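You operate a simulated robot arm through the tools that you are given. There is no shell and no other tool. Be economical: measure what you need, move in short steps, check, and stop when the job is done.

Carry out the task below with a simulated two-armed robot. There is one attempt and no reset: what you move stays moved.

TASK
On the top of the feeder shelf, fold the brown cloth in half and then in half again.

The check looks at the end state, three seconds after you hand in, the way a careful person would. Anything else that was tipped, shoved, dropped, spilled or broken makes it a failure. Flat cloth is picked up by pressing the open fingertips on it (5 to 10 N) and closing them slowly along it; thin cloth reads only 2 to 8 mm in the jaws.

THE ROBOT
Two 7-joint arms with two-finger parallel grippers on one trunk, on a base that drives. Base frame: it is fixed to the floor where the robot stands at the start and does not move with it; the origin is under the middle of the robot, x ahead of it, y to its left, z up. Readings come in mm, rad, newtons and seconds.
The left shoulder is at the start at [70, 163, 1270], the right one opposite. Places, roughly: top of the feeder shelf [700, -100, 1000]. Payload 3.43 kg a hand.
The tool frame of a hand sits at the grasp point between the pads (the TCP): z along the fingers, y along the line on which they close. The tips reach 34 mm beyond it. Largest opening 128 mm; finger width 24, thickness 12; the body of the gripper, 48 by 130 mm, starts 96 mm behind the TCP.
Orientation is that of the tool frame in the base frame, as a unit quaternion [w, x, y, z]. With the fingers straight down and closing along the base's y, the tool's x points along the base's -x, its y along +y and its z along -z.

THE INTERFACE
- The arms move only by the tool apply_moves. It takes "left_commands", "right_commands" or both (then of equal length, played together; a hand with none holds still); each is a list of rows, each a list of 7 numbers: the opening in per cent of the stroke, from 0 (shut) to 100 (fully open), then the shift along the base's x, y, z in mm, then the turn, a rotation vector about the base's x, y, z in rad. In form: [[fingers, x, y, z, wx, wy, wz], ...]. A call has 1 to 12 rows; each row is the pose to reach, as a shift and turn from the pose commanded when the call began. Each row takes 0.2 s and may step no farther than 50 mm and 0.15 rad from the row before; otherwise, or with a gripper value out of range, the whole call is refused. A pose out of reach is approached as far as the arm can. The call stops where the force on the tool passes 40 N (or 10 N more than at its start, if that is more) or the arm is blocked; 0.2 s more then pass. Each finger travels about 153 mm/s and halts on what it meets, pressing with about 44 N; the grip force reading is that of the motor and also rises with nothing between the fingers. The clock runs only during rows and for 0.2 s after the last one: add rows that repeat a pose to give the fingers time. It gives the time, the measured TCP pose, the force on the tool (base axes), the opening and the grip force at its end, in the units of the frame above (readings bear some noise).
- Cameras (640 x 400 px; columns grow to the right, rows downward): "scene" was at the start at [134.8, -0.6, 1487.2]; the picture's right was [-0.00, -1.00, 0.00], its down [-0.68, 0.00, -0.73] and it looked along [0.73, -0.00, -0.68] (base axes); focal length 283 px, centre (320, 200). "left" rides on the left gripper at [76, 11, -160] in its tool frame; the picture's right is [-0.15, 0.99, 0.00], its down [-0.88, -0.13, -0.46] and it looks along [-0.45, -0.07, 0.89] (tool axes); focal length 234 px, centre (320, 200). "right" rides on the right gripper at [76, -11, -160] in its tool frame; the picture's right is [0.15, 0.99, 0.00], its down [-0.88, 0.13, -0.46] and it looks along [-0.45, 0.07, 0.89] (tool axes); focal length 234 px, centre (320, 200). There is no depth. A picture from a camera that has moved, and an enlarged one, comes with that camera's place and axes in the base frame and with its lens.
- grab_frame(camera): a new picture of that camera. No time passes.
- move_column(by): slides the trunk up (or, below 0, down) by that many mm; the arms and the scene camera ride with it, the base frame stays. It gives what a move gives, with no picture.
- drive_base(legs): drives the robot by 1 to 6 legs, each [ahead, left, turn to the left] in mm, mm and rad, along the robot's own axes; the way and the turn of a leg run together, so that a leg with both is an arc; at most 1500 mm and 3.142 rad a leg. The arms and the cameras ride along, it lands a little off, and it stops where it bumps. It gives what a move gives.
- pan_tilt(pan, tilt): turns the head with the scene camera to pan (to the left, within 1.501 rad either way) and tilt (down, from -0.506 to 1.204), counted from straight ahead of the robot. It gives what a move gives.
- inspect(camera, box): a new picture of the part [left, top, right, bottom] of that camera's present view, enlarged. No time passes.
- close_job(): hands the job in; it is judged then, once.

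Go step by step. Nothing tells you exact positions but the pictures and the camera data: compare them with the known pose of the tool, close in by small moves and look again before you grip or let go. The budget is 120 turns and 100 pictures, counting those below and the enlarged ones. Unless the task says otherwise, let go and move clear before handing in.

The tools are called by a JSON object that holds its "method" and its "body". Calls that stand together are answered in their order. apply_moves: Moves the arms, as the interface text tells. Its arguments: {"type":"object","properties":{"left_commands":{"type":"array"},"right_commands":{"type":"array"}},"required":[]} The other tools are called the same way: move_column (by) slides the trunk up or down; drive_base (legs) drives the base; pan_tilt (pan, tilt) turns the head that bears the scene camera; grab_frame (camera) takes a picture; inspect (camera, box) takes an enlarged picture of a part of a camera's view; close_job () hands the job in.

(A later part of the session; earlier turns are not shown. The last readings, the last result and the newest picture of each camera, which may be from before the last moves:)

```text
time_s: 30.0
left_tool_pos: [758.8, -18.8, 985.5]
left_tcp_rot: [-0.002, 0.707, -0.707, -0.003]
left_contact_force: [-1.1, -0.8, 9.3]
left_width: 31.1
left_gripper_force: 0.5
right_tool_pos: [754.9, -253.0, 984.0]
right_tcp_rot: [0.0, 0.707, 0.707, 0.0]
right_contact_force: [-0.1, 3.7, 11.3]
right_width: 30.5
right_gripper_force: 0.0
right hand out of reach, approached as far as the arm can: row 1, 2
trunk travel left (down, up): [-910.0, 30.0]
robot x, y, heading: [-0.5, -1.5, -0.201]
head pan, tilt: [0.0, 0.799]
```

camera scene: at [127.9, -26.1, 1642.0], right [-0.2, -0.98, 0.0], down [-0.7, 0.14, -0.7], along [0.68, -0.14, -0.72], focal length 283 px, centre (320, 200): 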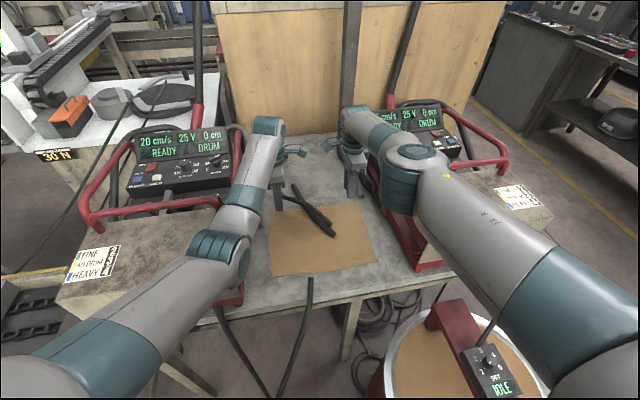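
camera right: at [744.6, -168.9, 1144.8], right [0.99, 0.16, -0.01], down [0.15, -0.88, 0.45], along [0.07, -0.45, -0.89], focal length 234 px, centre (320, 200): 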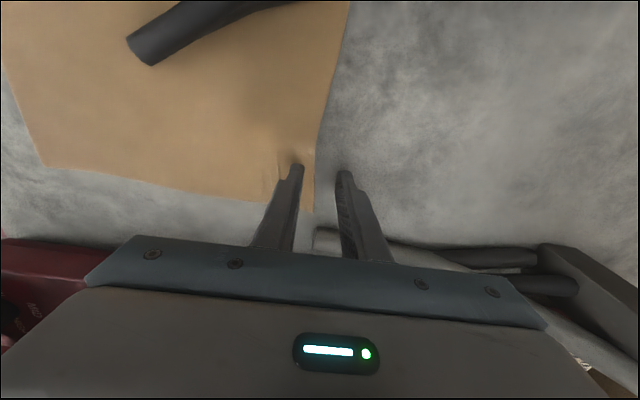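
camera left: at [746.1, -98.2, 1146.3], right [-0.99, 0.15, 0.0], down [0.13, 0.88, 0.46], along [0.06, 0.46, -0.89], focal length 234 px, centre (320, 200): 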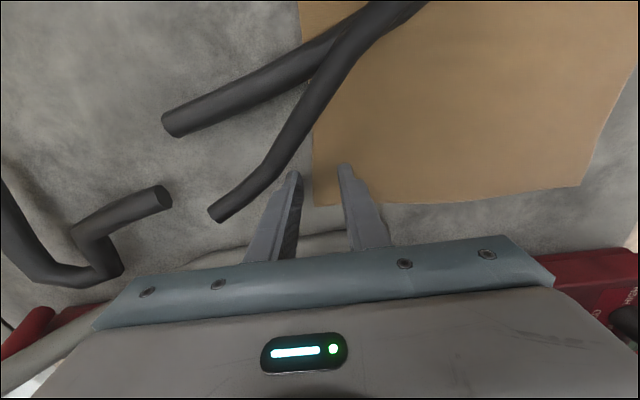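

Contact is about 10 N on both, so I'll close slowly.

{"method": "apply_moves", "body": {"left_commands": [[21, 0, 0, 0, 0, 0, 0], [18, 0, 0, 0, 0, 0, 0], [15, 0, 0, 0, 0, 0, 0], [12, 0, 0, 0, 0, 0, 0], [9, 0, 0, 0, 0, 0, 0], [6, 0, 0, 0, 0, 0, 0], [3, 0, 0, 0, 0, 0, 0], [0, 0, 0, 0, 0, 0, 0], [0, 0, 0, 0, 0, 0, 0], [0, 0, 0, 0, 0, 0, 0]], "right_commands": [[21, 0, 0, 0, 0, 0, 0], [18, 0, 0, 0, 0, 0, 0], [15, 0, 0, 0, 0, 0, 0], [12, 0, 0, 0, 0, 0, 0], [9, 0, 0, 0, 0, 0, 0], [6, 0, 0, 0, 0, 0, 0], [3, 0, 0, 0, 0, 0, 0], [0, 0, 0, 0, 0, 0, 0], [0, 0, 0, 0, 0, 0, 0], [0, 0, 0, 0, 0, 0, 0]]}}

{"method": "grab_frame", "body": {"camera": "left"}}

{"method": "grab_frame", "body": {"camera": "right"}}

```text
time_s: 32.2
left_tool_pos: [758.5, -20.1, 985.0]
left_tcp_rot: [-0.002, 0.707, -0.707, -0.004]
left_contact_force: [-0.5, -2.5, 21.0]
left_width: 2.3
left_gripper_force: 37.3
right_tool_pos: [756.3, -255.6, 986.7]
right_tcp_rot: [0.0, 0.707, 0.707, 0.001]
right_contact_force: [0.5, 0.1, 0.8]
right_width: 0.0
right_gripper_force: 33.0
trunk travel left (down, up): [-910.0, 30.0]
robot x, y, heading: [1.7, 2.0, -0.201]
head pan, tilt: [0.0, 0.799]
```

```text
68 pictures are left
camera left: at [746.9, -98.5, 1144.3], right [-0.99, 0.15, 0.0], down [0.13, 0.88, 0.46], along [0.06, 0.46, -0.89], focal length 234 px, centre (320, 200)
```

left: 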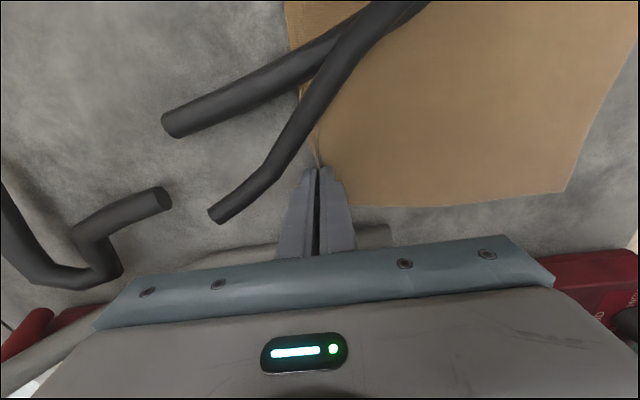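

```text
67 pictures are left
camera right: at [745.7, -179.5, 1145.3], right [0.99, 0.15, 0.0], down [0.13, -0.88, 0.46], along [0.07, -0.45, -0.89], focal length 234 px, centre (320, 200)
```

right: 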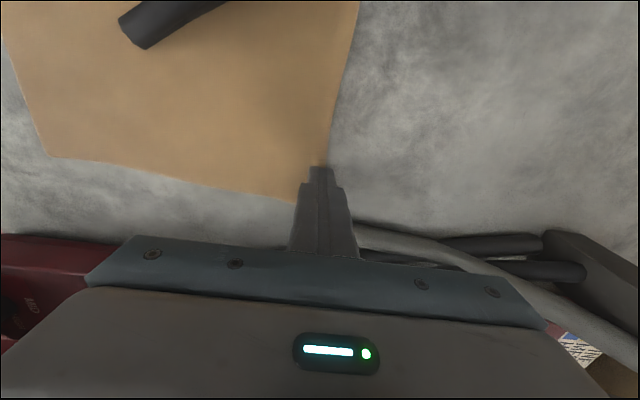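

Left holds cloth (2.3 mm) and right missed. I'll reopen the right hand, go slightly inward in x and press again.

{"method": "apply_moves", "body": {"left_commands": [[0, 0, 0, 1, 0, 0, 0], [0, 0, 0, 2, 0, 0, 0], [0, 0, 0, 2, 0, 0, 0], [0, 0, 0, 2, 0, 0, 0], [0, 0, 0, 2, 0, 0, 0]], "right_commands": [[0, -3, 0, 8, 0, 0, 0], [24, -9, 0, 8, 0, 0, 0], [24, -9, 0, 8, 0, 0, 0], [24, -9, 0, 0, 0, 0, 0], [24, -9, 0, -1, 0, 0, 0]]}}

{"method": "grab_frame", "body": {"camera": "right"}}

```text
time_s: 33.4
left_tool_pos: [757.2, -19.6, 984.8]
left_tcp_rot: [0.0, 0.707, -0.707, -0.006]
left_contact_force: [-0.9, -0.6, 2.2]
left_width: 2.4
left_gripper_force: 37.2
right_tool_pos: [748.1, -254.8, 985.5]
right_tcp_rot: [0.001, 0.707, 0.707, 0.001]
right_contact_force: [-2.0, -0.6, 10.2]
right_width: 30.5
right_gripper_force: 0.1
trunk travel left (down, up): [-910.0, 30.0]
robot x, y, heading: [-2.6, 1.2, -0.199]
head pan, tilt: [0.0, 0.799]
```

```text
66 pictures are left
camera right: at [737.1, -178.4, 1144.8], right [0.99, 0.15, 0.0], down [0.13, -0.88, 0.46], along [0.07, -0.45, -0.89], focal length 234 px, centre (320, 200)
```

right: 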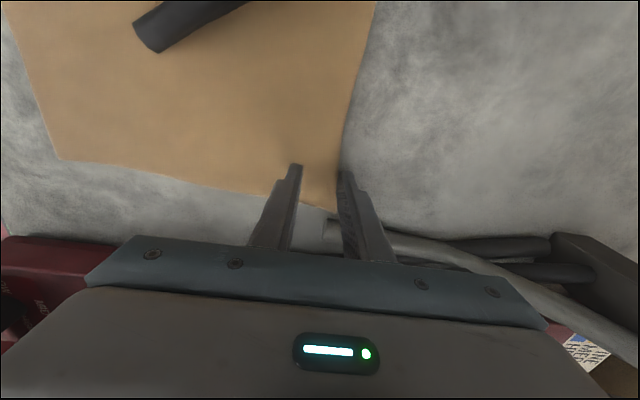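

{"method": "apply_moves", "body": {"right_commands": [[21, 0, 0, 0, 0, 0, 0], [18, 0, 0, -0.5, 0, 0, 0], [15, 0, 0, -0.5, 0, 0, 0], [12, 0, 0, -0.5, 0, 0, 0], [9, 0, 0, -1, 0, 0, 0], [6, 0, 0, -1, 0, 0, 0], [3, 0, 0, -1, 0, 0, 0], [0, 0, 0, -1, 0, 0, 0], [0, 0, 0, -1, 0, 0, 0], [0, 0, 0, -1, 0, 0, 0]]}}

{"method": "grab_frame", "body": {"camera": "right"}}

```text
time_s: 35.6
left_tool_pos: [756.7, -18.9, 988.4]
left_tcp_rot: [0.002, -0.707, 0.707, 0.004]
left_contact_force: [0.2, -1.8, -0.6]
left_width: 2.2
left_gripper_force: 36.9
right_tool_pos: [746.9, -253.6, 984.6]
right_tcp_rot: [0.002, 0.707, 0.707, 0.001]
right_contact_force: [-0.8, -0.1, 26.6]
right_width: 2.5
right_gripper_force: 36.9
trunk travel left (down, up): [-910.0, 30.0]
robot x, y, heading: [1.5, 0.9, -0.199]
head pan, tilt: [0.0, 0.799]
```

```text
65 pictures are left
camera right: at [736.6, -177.7, 1144.7], right [0.99, 0.15, 0.0], down [0.13, -0.88, 0.46], along [0.07, -0.45, -0.89], focal length 234 px, centre (320, 200)
```

right: 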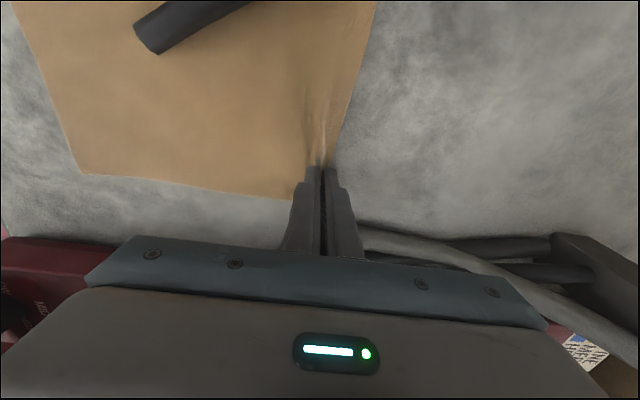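

Both hands hold cloth. I'll lift a few mm and drag back 20 mm, then check whether the rods move.

{"method": "apply_moves", "body": {"left_commands": [[0, 0, 0, 3, 0, 0, 0], [0, -5, -3, 6, 0, 0, 0], [0, -12, -5, 7, 0, 0, 0], [0, -20, -5, 7, 0, 0, 0]], "right_commands": [[0, 0, 0, 5, 0, 0, 0], [0, -5, 2, 9, 0, 0, 0], [0, -12, 3, 10, 0, 0, 0], [0, -20, 3, 10, 0, 0, 0]]}}

{"method": "grab_frame", "body": {"camera": "scene"}}

{"method": "grab_frame", "body": {"camera": "left"}}

{"method": "grab_frame", "body": {"camera": "right"}}

```text
time_s: 36.6
left_tool_pos: [736.3, -25.1, 997.7]
left_tcp_rot: [0.003, -0.707, 0.708, 0.003]
left_contact_force: [-0.3, -1.3, -0.4]
left_width: 2.3
left_gripper_force: 37.3
right_tool_pos: [726.5, -251.4, 996.1]
right_tcp_rot: [-0.001, 0.707, 0.707, 0.001]
right_contact_force: [0.9, 0.0, -0.4]
right_width: 2.3
right_gripper_force: 37.1
trunk travel left (down, up): [-910.0, 30.0]
robot x, y, heading: [-3.0, -0.4, -0.198]
head pan, tilt: [0.0, 0.799]
```

```text
64 pictures are left
camera scene: at [124.3, -25.5, 1644.6], right [-0.2, -0.98, 0.0], down [-0.7, 0.14, -0.7], along [0.69, -0.14, -0.71], focal length 283 px, centre (320, 200)
```

scene: 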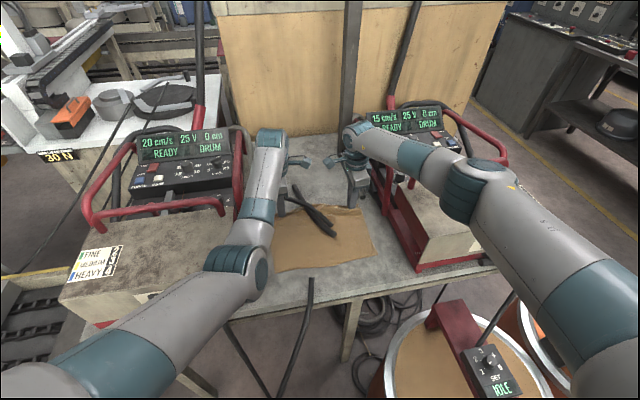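

```text
63 pictures are left
camera left: at [725.4, -103.1, 1156.3], right [-0.99, 0.15, 0.0], down [0.13, 0.88, 0.46], along [0.07, 0.46, -0.89], focal length 234 px, centre (320, 200)
```

left: 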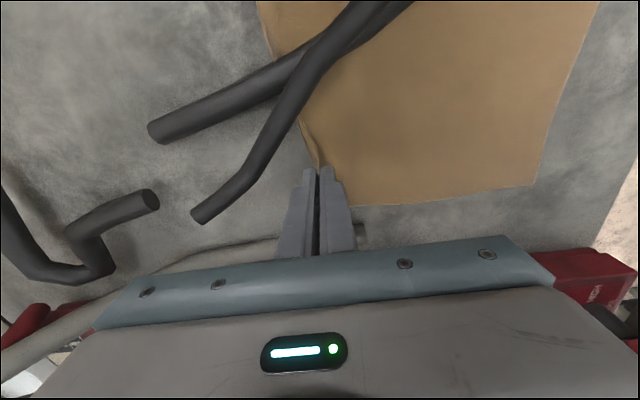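

```text
62 pictures are left
camera right: at [714.9, -174.6, 1154.8], right [0.99, 0.15, 0.0], down [0.13, -0.88, 0.46], along [0.07, -0.45, -0.89], focal length 234 px, centre (320, 200)
```

right: 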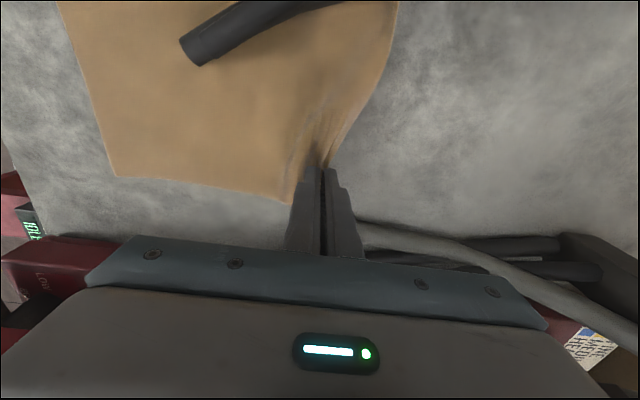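

The rods have not moved. I'll continue dragging the far edge toward me, keeping low.

{"method": "apply_moves", "body": {"left_commands": [[0, -12, 0, 0, 0, 0, 0], [0, -24, 0, 0, 0, 0, 0], [0, -36, 0, 0, 0, 0, 0], [0, -48, 0, 0, 0, 0, 0], [0, -60, 0, 0, 0, 0, 0]], "right_commands": [[0, -12, 0, 0, 0, 0, 0], [0, -24, 0, 0, 0, 0, 0], [0, -36, 0, 0, 0, 0, 0], [0, -48, 0, 0, 0, 0, 0], [0, -60, 0, 0, 0, 0, 0]]}}

{"method": "inspect", "body": {"camera": "scene", "box": [240, 130, 420, 300]}}

{"method": "grab_frame", "body": {"camera": "right"}}

{"method": "grab_frame", "body": {"camera": "left"}}

```text
time_s: 37.8
left_tool_pos: [679.5, -24.5, 991.9]
left_tcp_rot: [-0.001, 0.707, -0.707, -0.006]
left_contact_force: [0.0, -0.5, 0.2]
left_width: 2.4
left_gripper_force: 36.7
right_tool_pos: [669.4, -252.7, 991.2]
right_tcp_rot: [-0.001, 0.707, 0.707, -0.001]
right_contact_force: [-0.1, 1.2, 1.5]
right_width: 2.2
right_gripper_force: 37.3
trunk travel left (down, up): [-910.0, 30.0]
robot x, y, heading: [2.4, 1.1, -0.207]
head pan, tilt: [0.0, 0.799]
```

```text
2.35 times, centred on (330, 215) of scene
camera zoom: at [130.6, -26.8, 1643.2], right [-0.2, -0.98, 0.0], down [-0.7, 0.14, -0.7], along [0.68, -0.14, -0.72], focal length 667 px, centre (296, 165)
```

zoom: 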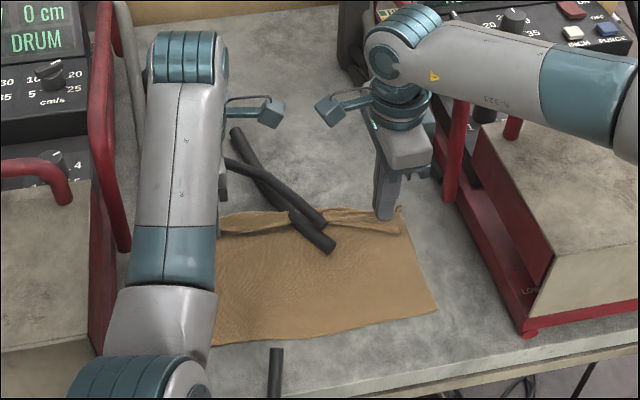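

```text
60 pictures are left
camera right: at [659.0, -176.6, 1151.5], right [0.99, 0.15, 0.0], down [0.13, -0.88, 0.46], along [0.07, -0.45, -0.89], focal length 234 px, centre (320, 200)
```

right: 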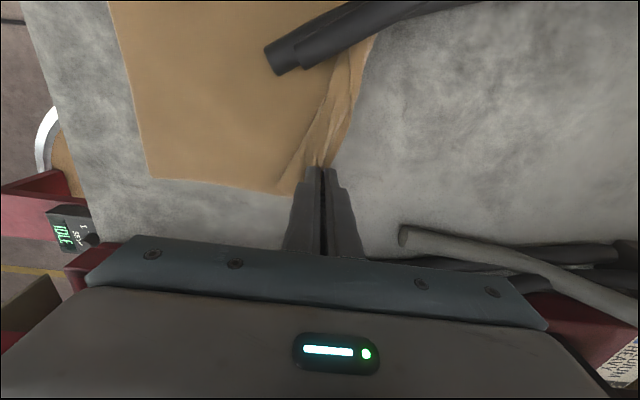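

```text
59 pictures are left
camera left: at [669.0, -102.9, 1150.4], right [-0.99, 0.15, 0.01], down [0.13, 0.88, 0.46], along [0.06, 0.46, -0.89], focal length 234 px, centre (320, 200)
```

left: 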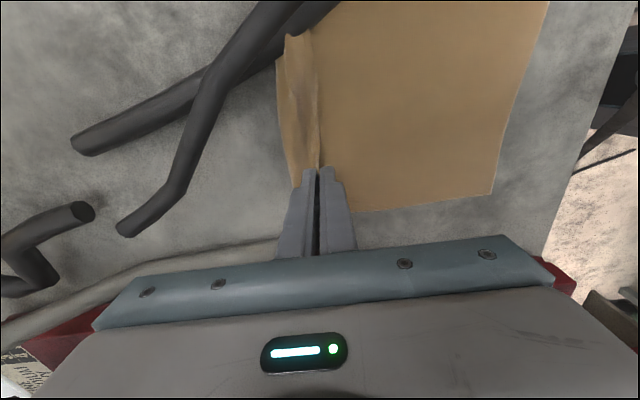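

{"method": "inspect", "body": {"camera": "right", "box": [240, 40, 420, 220]}}

{"method": "inspect", "body": {"camera": "left", "box": [230, 0, 420, 220]}}

```text
2.22 times, centred on (330, 130) of right
camera zoom: at [659.0, -176.6, 1151.5], right [0.99, 0.15, 0.0], down [0.13, -0.88, 0.46], along [0.07, -0.45, -0.89], focal length 520 px, centre (298, 356)
```

zoom: 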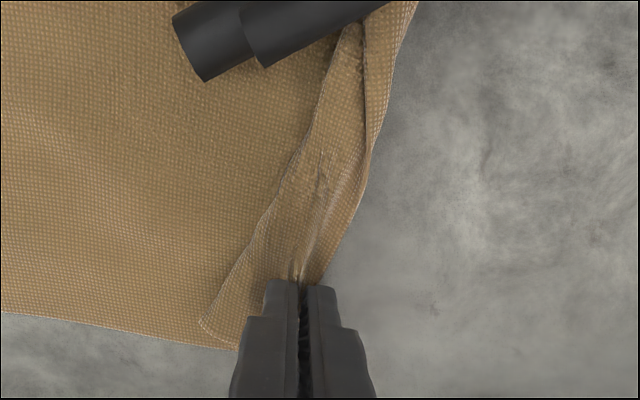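

```text
1.82 times, centred on (325, 110) of left
camera zoom: at [669.0, -102.9, 1150.4], right [-0.99, 0.15, 0.01], down [0.13, 0.88, 0.46], along [0.06, 0.46, -0.89], focal length 426 px, centre (311, 364)
```

zoom: 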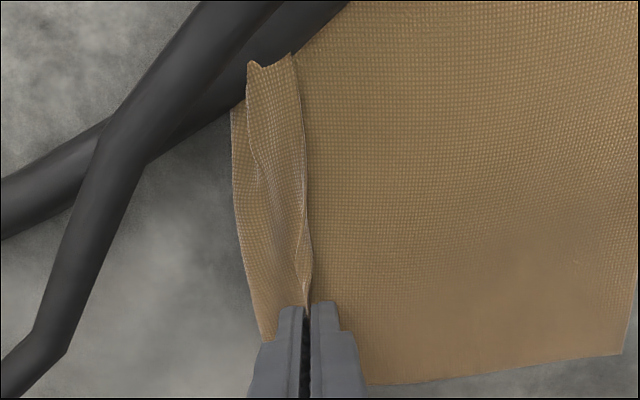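

The fold is forming neatly with the crease behind the hands and the flap under the rods. I'll keep dragging.

{"method": "apply_moves", "body": {"left_commands": [[0, -12, 0, 2, 0, 0, 0], [0, -24, 0, 3, 0, 0, 0], [0, -36, 0, 4, 0, 0, 0], [0, -48, 0, 4, 0, 0, 0], [0, -60, 0, 4, 0, 0, 0], [0, -70, 0, 4, 0, 0, 0]], "right_commands": [[0, -11, 0, 2, 0, 0, 0], [0, -22, 0, 3, 0, 0, 0], [0, -33, 0, 4, 0, 0, 0], [0, -44, 0, 4, 0, 0, 0], [0, -55, 0, 4, 0, 0, 0], [0, -65, 0, 4, 0, 0, 0]]}}

{"method": "inspect", "body": {"camera": "scene", "box": [240, 130, 420, 300]}}

{"method": "grab_frame", "body": {"camera": "right"}}

{"method": "grab_frame", "body": {"camera": "left"}}

```text
time_s: 38.6
left_tool_pos: [672.0, 26.0, 996.2]
left_tcp_rot: [-0.028, 0.72, -0.693, -0.014]
left_contact_force: [-3.6, -27.6, 0.1]
left_width: 2.2
left_gripper_force: 37.0
right_tool_pos: [643.0, -232.9, 998.9]
right_tcp_rot: [-0.009, 0.701, 0.713, 0.011]
right_contact_force: [4.0, 28.1, -0.4]
right_width: 2.2
right_gripper_force: 36.5
trunk travel left (down, up): [-910.0, 30.0]
robot x, y, heading: [-1.5, 1.9, -0.201]
head pan, tilt: [0.0, 0.799]
stopped in row 3 (right hand): the force on the tool passed its limit (the readings are from after the stop); the commanded pose is now the measured one
```

```text
2.35 times, centred on (330, 215) of scene
camera zoom: at [130.6, -24.3, 1643.3], right [-0.2, -0.98, 0.0], down [-0.7, 0.14, -0.7], along [0.68, -0.14, -0.72], focal length 667 px, centre (296, 165)
```

zoom: 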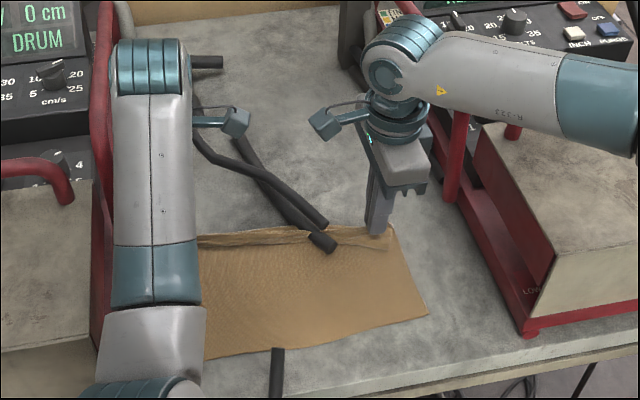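

```text
55 pictures are left
camera right: at [629.6, -161.4, 1160.3], right [0.99, 0.16, 0.01], down [0.14, -0.89, 0.43], along [0.08, -0.42, -0.9], focal length 234 px, centre (320, 200)
```

right: 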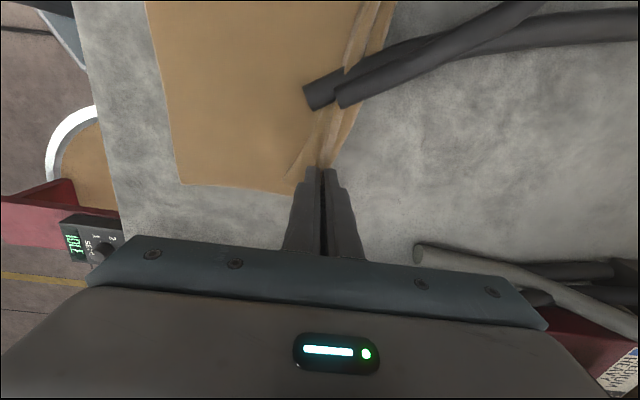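

```text
54 pictures are left
camera left: at [660.7, -60.2, 1151.3], right [-0.99, 0.11, -0.01], down [0.09, 0.86, 0.51], along [0.07, 0.51, -0.86], focal length 234 px, centre (320, 200)
```

left: 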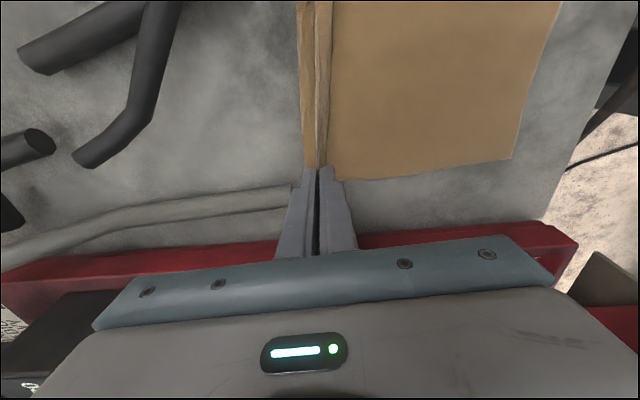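

The left hand swung out unexpectedly and the cloth went taut, so I'll examine closely before moving on.

{"method": "inspect", "body": {"camera": "right", "box": [270, 0, 430, 180]}}

{"method": "grab_frame", "body": {"camera": "scene"}}

```text
2.22 times, centred on (350, 90) of right
camera zoom: at [629.6, -161.4, 1160.3], right [0.99, 0.16, 0.01], down [0.14, -0.89, 0.43], along [0.08, -0.42, -0.9], focal length 520 px, centre (253, 444)
```

zoom: 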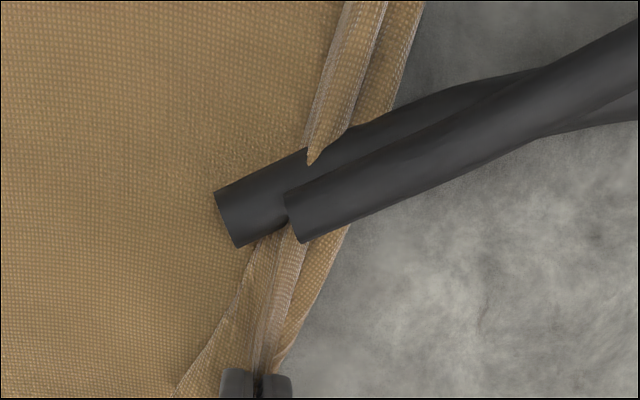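

```text
52 pictures are left
camera scene: at [130.6, -24.3, 1643.3], right [-0.2, -0.98, 0.0], down [-0.7, 0.14, -0.7], along [0.68, -0.14, -0.72], focal length 283 px, centre (320, 200)
```

scene: 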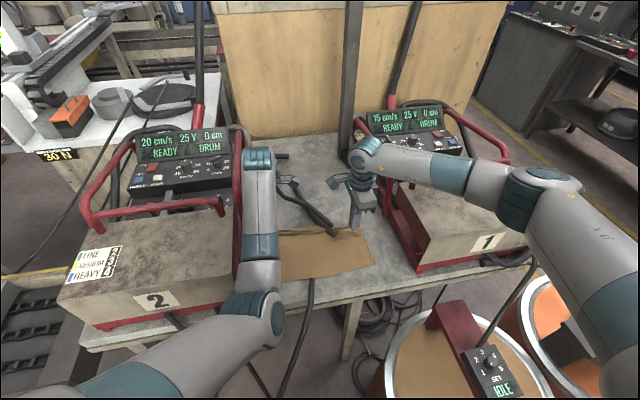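

The cloth flap seems to pass through the rods, so they look like fixed visual scenery. The left elbow probably brushed box 2's corner, so I'll lift both hands and bring the left back.

{"method": "move_column", "body": {"by": 28}}

{"method": "apply_moves", "body": {"left_commands": [[0, -2, -10, 10, 0, 0, 0], [0, -4, -20, 20, 0, 0, 0], [0, -6, -32, 30, 0, 0, 0], [0, -8, -44, 35, 0, 0, 0]], "right_commands": [[0, 5, -5, 10, 0, 0, 0], [0, 10, -10, 20, 0, 0, 0], [0, 15, -15, 30, 0, 0, 0], [0, 18, -18, 35, 0, 0, 0]]}}

{"method": "grab_frame", "body": {"camera": "scene"}}

{"method": "grab_frame", "body": {"camera": "left"}}

```text
time_s: 39.3
left_tool_pos: [671.4, 25.7, 1024.6]
left_tcp_rot: [-0.028, 0.72, -0.693, -0.014]
left_contact_force: [-3.6, -37.3, -0.2]
left_width: 2.4
left_gripper_force: 37.3
right_tool_pos: [641.8, -236.7, 1025.2]
right_tcp_rot: [-0.008, 0.702, 0.712, 0.01]
right_contact_force: [5.0, 36.3, -0.3]
right_width: 1.9
right_gripper_force: 36.8
trunk travel left (down, up): [-938.0, 2.0]
robot x, y, heading: [0.5, 0.7, -0.199]
head pan, tilt: [0.0, 0.799]
```

```text
time_s: 39.6
left_tool_pos: [672.1, 30.6, 1025.4]
left_tcp_rot: [-0.033, 0.72, -0.693, -0.02]
left_contact_force: [-3.6, -26.6, 0.7]
left_width: 1.8
left_gripper_force: 37.3
right_tool_pos: [642.9, -228.6, 1031.5]
right_tcp_rot: [-0.011, 0.698, 0.716, 0.017]
right_contact_force: [3.7, 25.9, -0.9]
right_width: 2.2
right_gripper_force: 36.4
trunk travel left (down, up): [-938.0, 2.0]
robot x, y, heading: [-2.2, 0.5, -0.202]
head pan, tilt: [0.0, 0.799]
stopped in row 1 (right hand): the force on the tool passed its limit (the readings are from after the stop); the commanded pose is now the measured one
```

```text
51 pictures are left
camera scene: at [129.8, -25.7, 1671.3], right [-0.2, -0.98, 0.0], down [-0.7, 0.14, -0.7], along [0.68, -0.14, -0.72], focal length 283 px, centre (320, 200)
```

scene: 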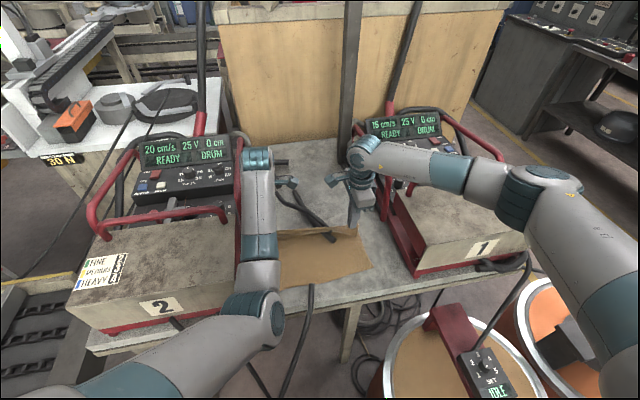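

```text
50 pictures are left
camera left: at [660.3, -57.6, 1178.1], right [-0.99, 0.11, -0.01], down [0.09, 0.85, 0.52], along [0.07, 0.52, -0.85], focal length 234 px, centre (320, 200)
```

left: 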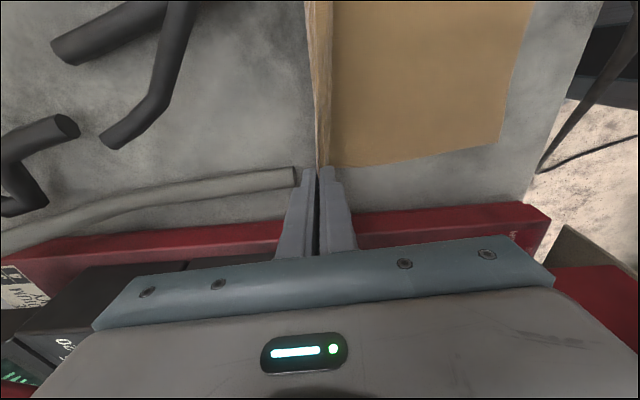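

{"method": "apply_moves", "body": {"right_commands": [[0, 0, 10, 0, 0, 0, 0], [0, 2, 20, 0, 0, 0, 0], [0, 4, 30, 0, 0, 0, 0], [0, 4, 30, 0, 0, 0, 0]]}}

{"method": "apply_moves", "body": {"left_commands": [[0, 0, -6, 0, 0, 0, 0], [0, 0, -12, 0, 0, 0, 0], [0, 0, -20, 0, 0, 0, 0], [0, 0, -20, 0, 0, 0, 0]]}}

```text
time_s: 40.6
left_tool_pos: [672.9, 33.1, 1022.7]
left_tcp_rot: [-0.035, 0.722, -0.691, -0.022]
left_contact_force: [0.0, -0.4, 0.1]
left_width: 2.1
left_gripper_force: 36.3
right_tool_pos: [647.8, -208.8, 1030.6]
right_tcp_rot: [-0.008, 0.701, 0.713, 0.011]
right_contact_force: [0.2, -0.2, -0.3]
right_width: 2.3
right_gripper_force: 36.4
trunk travel left (down, up): [-938.0, 2.0]
robot x, y, heading: [-2.4, 1.3, -0.198]
head pan, tilt: [0.0, 0.799]
```

```text
time_s: 41.6
left_tool_pos: [679.8, 39.9, 1020.2]
left_tcp_rot: [-0.051, 0.728, -0.683, -0.031]
left_contact_force: [-1.3, -6.7, -0.4]
left_width: 2.1
left_gripper_force: 36.2
right_tool_pos: [648.5, -206.0, 1031.0]
right_tcp_rot: [-0.008, 0.701, 0.713, 0.013]
right_contact_force: [0.8, 5.1, -0.2]
right_width: 2.4
right_gripper_force: 36.4
trunk travel left (down, up): [-938.0, 2.0]
robot x, y, heading: [-0.5, 2.0, -0.203]
head pan, tilt: [0.0, 0.799]
```

{"method": "apply_moves", "body": {"left_commands": [[0, 0, 0, 15, 0, 0, 0], [0, 0, 0, 30, 0, 0, 0], [0, 0, 0, 45, 0, 0, 0], [0, 0, 0, 60, 0, 0, 0]], "right_commands": [[0, 0, 4, 10, 0, 0, 0], [0, 0, 6, 20, 0, 0, 0], [0, 0, 8, 30, 0, 0, 0], [0, 0, 10, 40, 0, 0, 0]]}}

{"method": "inspect", "body": {"camera": "scene", "box": [140, 120, 340, 380]}}

```text
time_s: 42.0
left_tool_pos: [680.2, 41.5, 1022.6]
left_tcp_rot: [-0.051, 0.725, -0.686, -0.039]
left_contact_force: [3.0, -29.4, -4.9]
left_width: 2.1
left_gripper_force: 36.4
right_tool_pos: [648.5, -206.8, 1035.1]
right_tcp_rot: [-0.011, 0.7, 0.714, 0.015]
right_contact_force: [1.7, 7.8, -0.2]
right_width: 2.3
right_gripper_force: 36.8
trunk travel left (down, up): [-938.0, 2.0]
robot x, y, heading: [-4.1, -1.6, -0.202]
head pan, tilt: [0.0, 0.799]
stopped in row 1 (left hand): the force on the tool passed its limit (the readings are from after the stop); the commanded pose is now the measured one
```

```text
1.54 times, centred on (240, 250) of scene
camera zoom: at [131.7, -30.4, 1671.2], right [-0.2, -0.98, 0.0], down [-0.7, 0.15, -0.7], along [0.68, -0.14, -0.72], focal length 436 px, centre (443, 123)
```

zoom: 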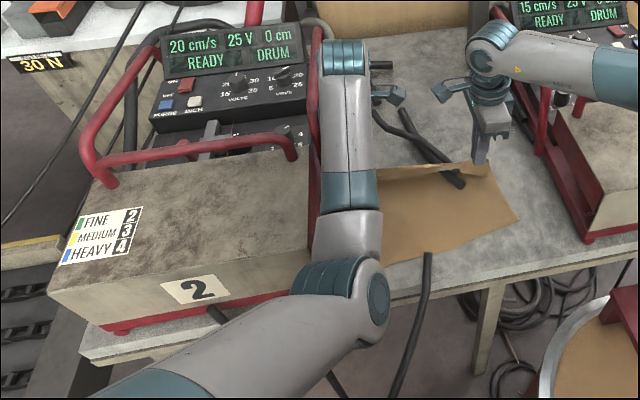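

The left gripper seems pressed against box 2's frame tube and is being pushed outward. I'll release the cloth on the left and free that arm first.

{"method": "apply_moves", "body": {"left_commands": [[8, 0, 0, 0, 0, 0, 0], [12, 0, 0, 0, 0, 0, 0], [12, 0, 0, 0, 0, 0, 0]]}}

{"method": "apply_moves", "body": {"left_commands": [[12, 0, -5, 5, 0, 0, 0], [12, 0, -10, 15, 0, 0, 0], [12, 0, -15, 25, 0, 0, 0], [12, 0, -20, 35, 0, 0, 0]]}}

{"method": "grab_frame", "body": {"camera": "left"}}

```text
time_s: 42.8
left_tool_pos: [680.1, 41.4, 1024.1]
left_tcp_rot: [-0.052, 0.727, -0.684, -0.039]
left_contact_force: [11.2, -23.9, 3.8]
left_width: 15.4
left_gripper_force: 0.1
right_tool_pos: [648.0, -208.5, 1035.6]
right_tcp_rot: [-0.011, 0.701, 0.713, 0.014]
right_contact_force: [0.4, 0.0, 0.5]
right_width: 1.8
right_gripper_force: 36.8
trunk travel left (down, up): [-938.0, 2.0]
robot x, y, heading: [-1.3, -1.7, -0.205]
head pan, tilt: [0.0, 0.799]
```

```text
time_s: 43.4
left_tool_pos: [678.8, 44.5, 1023.4]
left_tcp_rot: [-0.056, 0.724, -0.686, -0.051]
left_contact_force: [-0.5, -32.7, -17.5]
left_width: 15.3
left_gripper_force: 0.0
right_tool_pos: [647.7, -212.5, 1034.3]
right_tcp_rot: [-0.011, 0.703, 0.711, 0.015]
right_contact_force: [0.2, 1.6, -0.2]
right_width: 2.3
right_gripper_force: 36.7
trunk travel left (down, up): [-938.0, 2.0]
robot x, y, heading: [2.3, -4.3, -0.212]
head pan, tilt: [0.0, 0.799]
stopped in row 2 (left hand): the force on the tool passed its limit (the readings are from after the stop); the commanded pose is now the measured one
```

```text
48 pictures are left
camera left: at [670.7, -55.8, 1170.0], right [-1.0, 0.09, 0.01], down [0.08, 0.81, 0.58], along [0.04, 0.58, -0.81], focal length 234 px, centre (320, 200)
```

left: 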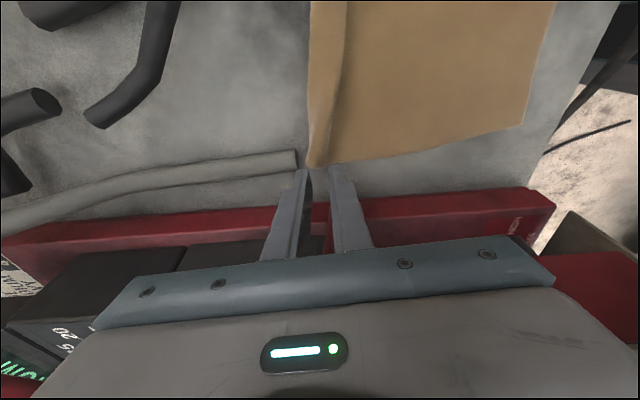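

Commands in −y aren't freeing it, so a small base turn to the right will move the whole left arm away from box 2 rigidly.

{"method": "drive_base", "body": {"legs": [[0, 0, -0.05]]}}

{"method": "grab_frame", "body": {"camera": "scene"}}

```text
time_s: 44.2
left_tool_pos: [679.7, 19.8, 1025.1]
left_tcp_rot: [-0.058, 0.71, -0.7, -0.047]
left_contact_force: [0.4, 0.1, -0.2]
left_width: 15.5
left_gripper_force: 0.0
right_tool_pos: [637.6, -236.8, 1036.6]
right_tcp_rot: [-0.008, 0.719, 0.694, 0.013]
right_contact_force: [-0.3, -0.5, 0.4]
right_width: 2.1
right_gripper_force: 37.0
trunk travel left (down, up): [-938.0, 2.0]
robot x, y, heading: [-1.9, -2.2, -0.261]
head pan, tilt: [0.0, 0.799]
```

```text
47 pictures are left
camera scene: at [129.8, -32.1, 1671.3], right [-0.25, -0.97, 0.0], down [-0.69, 0.18, -0.7], along [0.67, -0.18, -0.72], focal length 283 px, centre (320, 200)
```

scene: 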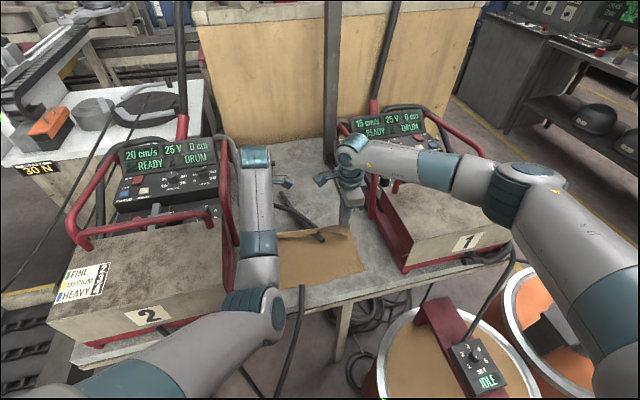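

Freed, with zero forces. I'll raise the left hand and straighten it.

{"method": "apply_moves", "body": {"left_commands": [[12, 0, -10, 10, 0, 0, 0], [12, 0, -20, 30, -0.04, 0, 0], [12, 0, -30, 60, -0.08, 0, 0], [12, 0, -40, 100, -0.117, 0, 0], [12, 0, -40, 140, -0.117, 0, 0]]}}

{"method": "grab_frame", "body": {"camera": "left"}}

{"method": "grab_frame", "body": {"camera": "scene"}}

```text
time_s: 44.8
left_tool_pos: [693.8, 46.8, 1054.1]
left_tcp_rot: [-0.07, 0.724, -0.684, -0.052]
left_contact_force: [-0.7, -9.7, 1.2]
left_width: 15.5
left_gripper_force: 0.1
left hand out of reach, approached as far as the arm can: row 3
right_tool_pos: [635.6, -241.6, 1035.8]
right_tcp_rot: [-0.009, 0.72, 0.693, 0.014]
right_contact_force: [1.4, -0.1, -0.6]
right_width: 2.4
right_gripper_force: 36.6
trunk travel left (down, up): [-938.0, 2.0]
robot x, y, heading: [-3.7, 0.4, -0.254]
head pan, tilt: [0.0, 0.799]
stopped in row 3 (left hand): the force on the tool passed its limit (the readings are from after the stop); the commanded pose is now the measured one
```

```text
46 pictures are left
camera left: at [683.2, -57.7, 1198.4], right [-1.0, 0.09, 0.0], down [0.07, 0.79, 0.6], along [0.06, 0.6, -0.8], focal length 234 px, centre (320, 200)
```

left: 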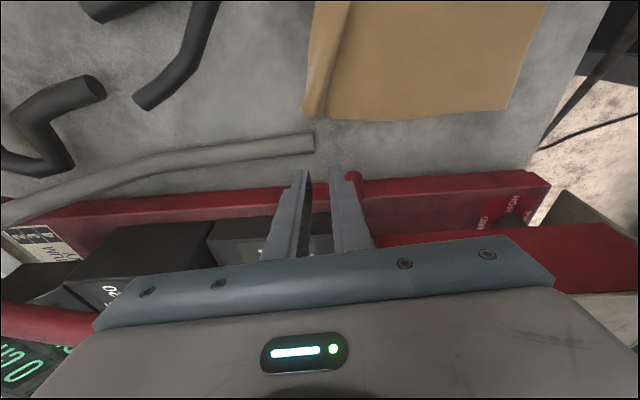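

```text
45 pictures are left
camera scene: at [128.5, -36.6, 1671.3], right [-0.25, -0.97, 0.0], down [-0.69, 0.18, -0.7], along [0.67, -0.18, -0.72], focal length 283 px, centre (320, 200)
```

scene: 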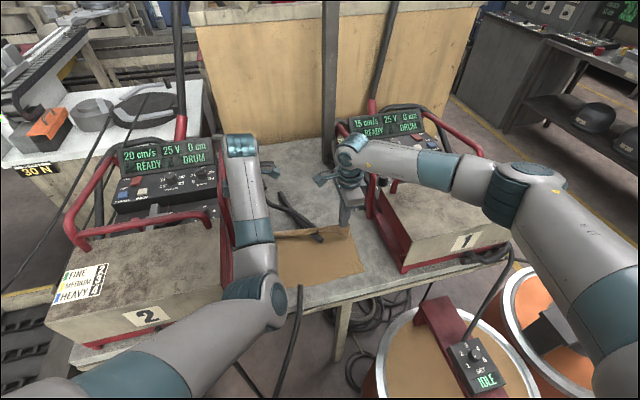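

I now see that the left wrist is at a joint limit: +90° yaw isn't available this near to centre. I'll unwind its yaw.

{"method": "apply_moves", "body": {"left_commands": [[12, 0, 0, 0, 0, 0, -0.12], [12, 0, -3, 0, 0, 0, -0.24], [12, 0, -6, 0, 0, 0, -0.36], [12, 0, -10, 2, 0, 0, -0.48], [12, 0, -15, 5, 0, 0, -0.6]]}}

```text
time_s: 46.0
left_tool_pos: [704.2, 42.7, 1069.3]
left_tcp_rot: [0.092, -0.494, 0.864, 0.029]
left_contact_force: [-0.3, 0.4, -0.6]
left_width: 14.9
left_gripper_force: 0.1
right_tool_pos: [635.9, -240.1, 1035.6]
right_tcp_rot: [-0.01, 0.719, 0.695, 0.015]
right_contact_force: [0.5, 0.5, -0.3]
right_width: 2.4
right_gripper_force: 36.8
trunk travel left (down, up): [-938.0, 2.0]
robot x, y, heading: [-2.5, -2.9, -0.263]
head pan, tilt: [0.0, 0.799]
```

{"method": "apply_moves", "body": {"left_commands": [[12, -5, -15, 10, -0.05, 0.04, 0], [12, -15, -30, 30, -0.1, 0.09, 0], [12, -25, -45, 60, -0.141, 0.13, 0], [12, -35, -60, 100, -0.141, 0.13, 0], [12, -45, -60, 145, -0.141, 0.13, 0], [12, -55, -60, 180, -0.141, 0.13, 0]]}}

{"method": "grab_frame", "body": {"camera": "scene"}}

{"method": "grab_frame", "body": {"camera": "left"}}

```text
time_s: 47.4
left_tool_pos: [754.9, -30.7, 1169.1]
left_tcp_rot: [-0.011, -0.489, 0.872, -0.001]
left_contact_force: [0.7, 0.7, 0.1]
left_width: 15.7
left_gripper_force: 0.0
left hand out of reach, approached as far as the arm can: row 2, 3, 4, 5, 6
right_tool_pos: [636.3, -238.4, 1035.8]
right_tcp_rot: [-0.009, 0.719, 0.695, 0.014]
right_contact_force: [-1.1, 0.4, -0.7]
right_width: 2.4
right_gripper_force: 36.7
trunk travel left (down, up): [-938.0, 2.0]
robot x, y, heading: [4.1, -2.6, -0.257]
head pan, tilt: [0.0, 0.799]
```

```text
44 pictures are left
camera scene: at [129.2, -33.8, 1671.1], right [-0.25, -0.97, 0.0], down [-0.69, 0.18, -0.7], along [0.67, -0.18, -0.72], focal length 283 px, centre (320, 200)
```

scene: 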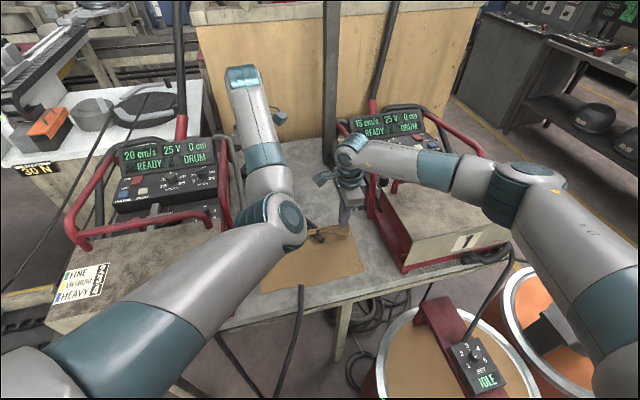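

```text
43 pictures are left
camera left: at [708.2, -89.2, 1330.3], right [-0.77, 0.64, 0.01], down [0.58, 0.69, 0.44], along [0.27, 0.34, -0.9], focal length 234 px, centre (320, 200)
```

left: 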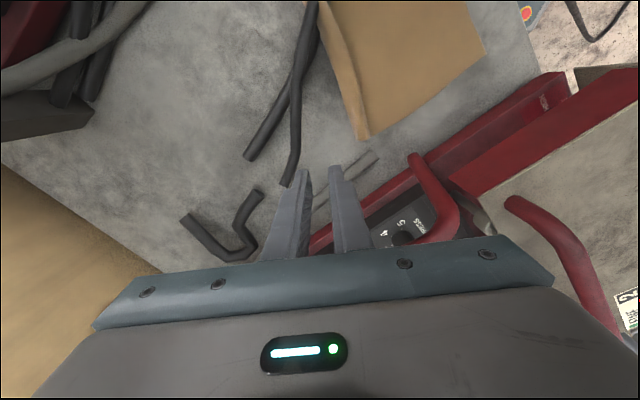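

{"method": "apply_moves", "body": {"left_commands": [[12, 0, 0, 15, 0, 0, -0.14], [12, 0, 0, 30, 0, 0, -0.28], [12, 0, 0, 50, 0, 0, -0.42], [12, -10, 0, 75, 0, 0, -0.56], [12, -25, 5, 100, 0, 0, -0.7], [12, -45, 10, 120, 0, 0, -0.84], [12, -70, 20, 130, 0, 0, -0.98], [12, -95, 30, 140, 0, 0, -1.12], [12, -120, 40, 150, 0, 0, -1.26]]}}

{"method": "grab_frame", "body": {"camera": "scene"}}

```text
time_s: 49.4
left_tool_pos: [784.7, 26.7, 1314.2]
left_tcp_rot: [-0.008, 0.098, 0.995, 0.006]
left_contact_force: [-0.7, -0.2, 0.0]
left_width: 15.2
left_gripper_force: 0.0
left hand out of reach, approached as far as the arm can: row 1, 2, 3, 4, 5, 6, 7, 8, 9
right_tool_pos: [635.1, -237.5, 1035.9]
right_tcp_rot: [-0.008, 0.72, 0.694, 0.015]
right_contact_force: [0.3, -0.3, -0.6]
right_width: 2.2
right_gripper_force: 36.9
trunk travel left (down, up): [-938.0, 2.0]
robot x, y, heading: [2.7, -2.7, -0.256]
head pan, tilt: [0.0, 0.799]
```

```text
42 pictures are left
camera scene: at [128.1, -33.8, 1671.3], right [-0.25, -0.97, 0.0], down [-0.69, 0.18, -0.7], along [0.67, -0.18, -0.72], focal length 283 px, centre (320, 200)
```

scene: 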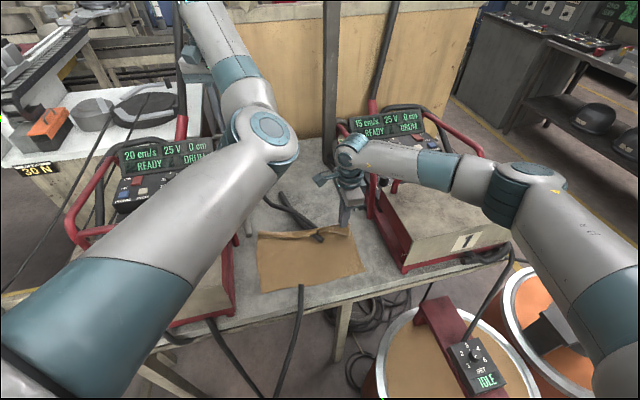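

{"method": "apply_moves", "body": {"left_commands": [[12, -25, 20, 5, 0, 0, -0.03], [12, -50, 40, 10, 0, 0, -0.06], [12, -75, 60, 15, 0, 0, -0.06], [12, -100, 80, 20, 0, 0, -0.06], [12, -125, 100, 25, 0, 0, -0.06], [12, -150, 120, 25, 0, 0, -0.06], [12, -175, 130, 25, 0, 0, -0.06], [12, -200, 140, 25, 0, 0, -0.06]]}}

{"method": "grab_frame", "body": {"camera": "scene"}}

```text
time_s: 51.2
left_tool_pos: [656.2, 224.9, 1334.8]
left_tcp_rot: [-0.008, 0.148, 0.989, 0.006]
left_contact_force: [0.5, 0.6, -0.9]
left_width: 15.1
left_gripper_force: 0.1
left hand out of reach, approached as far as the arm can: row 1, 2, 3, 4, 5, 6, 7, 8
right_tool_pos: [634.0, -237.4, 1037.7]
right_tcp_rot: [-0.009, 0.719, 0.695, 0.013]
right_contact_force: [0.5, 0.2, 0.3]
right_width: 2.3
right_gripper_force: 37.2
trunk travel left (down, up): [-938.0, 2.0]
robot x, y, heading: [1.8, 3.0, -0.254]
head pan, tilt: [0.0, 0.799]
```

```text
41 pictures are left
camera scene: at [127.3, -32.4, 1671.5], right [-0.25, -0.97, 0.0], down [-0.69, 0.18, -0.7], along [0.67, -0.18, -0.72], focal length 283 px, centre (320, 200)
```

scene: 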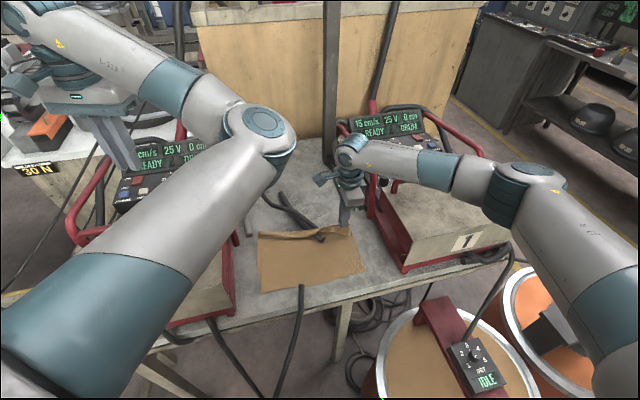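

The left arm is parked clear above box 2 in an awkward posture, so I'll continue with the right arm only. Now I'll look at the cloth.

{"method": "inspect", "body": {"camera": "scene", "box": [220, 170, 400, 310]}}

{"method": "grab_frame", "body": {"camera": "right"}}

```text
2.86 times, centred on (310, 240) of scene
camera zoom: at [127.3, -32.4, 1671.5], right [-0.25, -0.97, 0.0], down [-0.69, 0.18, -0.7], along [0.67, -0.18, -0.72], focal length 810 px, centre (349, 86)
```

zoom: 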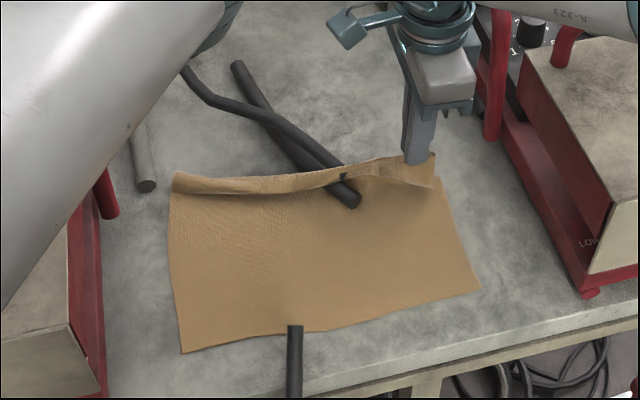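

```text
39 pictures are left
camera right: at [625.6, -166.8, 1198.8], right [0.99, 0.11, 0.01], down [0.09, -0.9, 0.43], along [0.06, -0.42, -0.9], focal length 234 px, centre (320, 200)
```

right: 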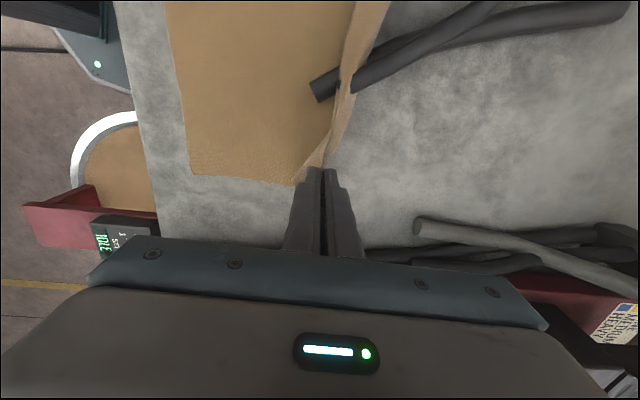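

The cloth has a partial far-edge fold; near edge x≈500, left crease x≈689. With the right hand I'll carry the held corner over to the near-right corner.

{"method": "apply_moves", "body": {"right_commands": [[0, -15, -2, 15, 0, 0, 0], [0, -35, -4, 20, 0, 0, 0], [0, -55, -6, 20, 0, 0, 0], [0, -75, -8, 10, 0, 0, 0], [0, -95, -10, -5, 0, 0, 0], [0, -110, -12, -20, 0, 0, 0], [0, -122, -12, -35, 0, 0, 0]]}}

{"method": "inspect", "body": {"camera": "scene", "box": [220, 170, 400, 310]}}

{"method": "grab_frame", "body": {"camera": "right"}}

```text
time_s: 52.8
left_tool_pos: [657.7, 223.0, 1334.0]
left_tcp_rot: [-0.008, 0.148, 0.989, 0.007]
left_contact_force: [-0.5, 0.0, 0.3]
left_width: 15.4
left_gripper_force: 0.1
right_tool_pos: [514.3, -249.6, 1004.0]
right_tcp_rot: [-0.009, 0.72, 0.694, 0.014]
right_contact_force: [-0.2, 0.4, 0.3]
right_width: 2.1
right_gripper_force: 37.7
trunk travel left (down, up): [-938.0, 2.0]
robot x, y, heading: [0.7, 1.8, -0.261]
head pan, tilt: [0.0, 0.799]
```

```text
2.86 times, centred on (310, 240) of scene
camera zoom: at [128.4, -34.6, 1671.4], right [-0.25, -0.97, 0.0], down [-0.69, 0.18, -0.7], along [0.67, -0.18, -0.72], focal length 810 px, centre (349, 86)
```

zoom: 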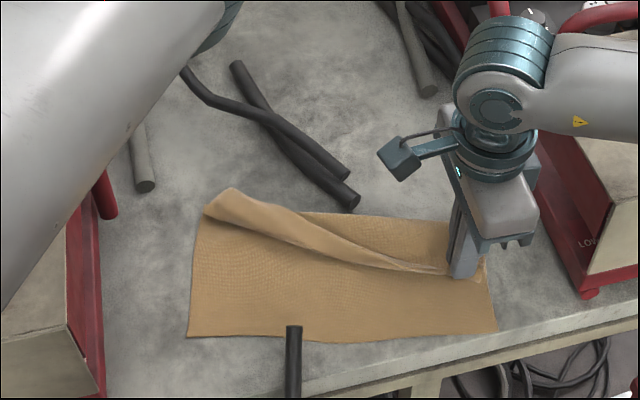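

```text
37 pictures are left
camera right: at [504.6, -178.8, 1165.3], right [0.99, 0.11, 0.01], down [0.1, -0.9, 0.43], along [0.06, -0.42, -0.9], focal length 234 px, centre (320, 200)
```

right: 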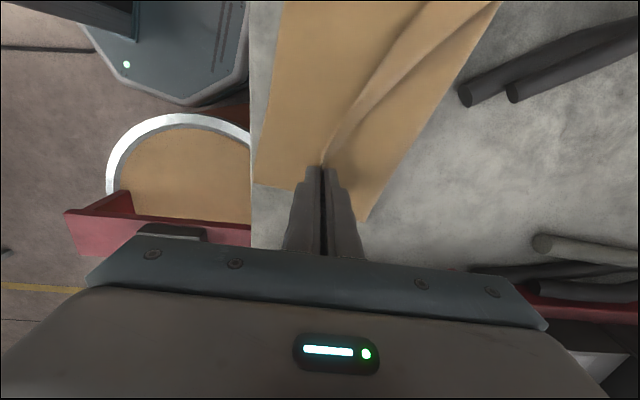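

The cloth is now completely out from under the rods. I'll carry the right corner on to the near-right corner (~(470,−247)) and set it down.

{"method": "apply_moves", "body": {"right_commands": [[0, -12, 0, 4, 0, 0, 0], [0, -24, 1, 4, 0, 0, 0], [0, -34, 2, 0, 0, 0, 0], [0, -44, 3, -6, 0, 0, 0], [0, -44, 3, -13, 0, 0, 0], [0, -44, 3, -13, 0, 0, 0]]}}

{"method": "inspect", "body": {"camera": "scene", "box": [220, 190, 400, 310]}}

```text
time_s: 54.2
left_tool_pos: [657.4, 223.3, 1334.8]
left_tcp_rot: [-0.008, 0.149, 0.989, 0.007]
left_contact_force: [0.0, 0.5, 1.3]
left_width: 15.4
left_gripper_force: 0.2
right_tool_pos: [469.9, -247.4, 989.0]
right_tcp_rot: [-0.009, 0.72, 0.694, 0.015]
right_contact_force: [-1.2, -0.2, 6.2]
right_width: 2.4
right_gripper_force: 36.9
trunk travel left (down, up): [-938.0, 2.0]
robot x, y, heading: [0.5, -1.2, -0.257]
head pan, tilt: [0.0, 0.799]
```

```text
3.33 times, centred on (310, 250) of scene
camera zoom: at [127.6, -33.5, 1671.5], right [-0.25, -0.97, 0.0], down [-0.69, 0.18, -0.7], along [0.67, -0.18, -0.72], focal length 945 px, centre (353, 33)
```

zoom: 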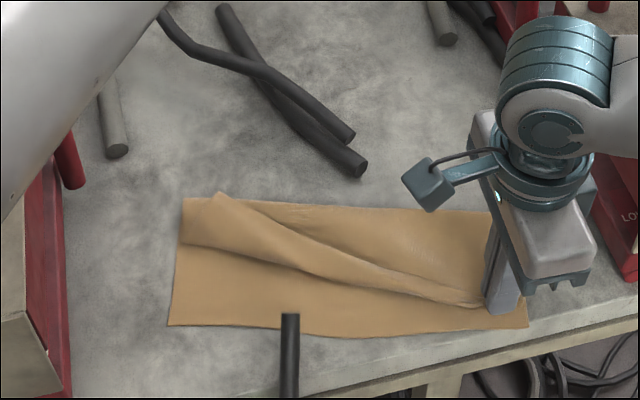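

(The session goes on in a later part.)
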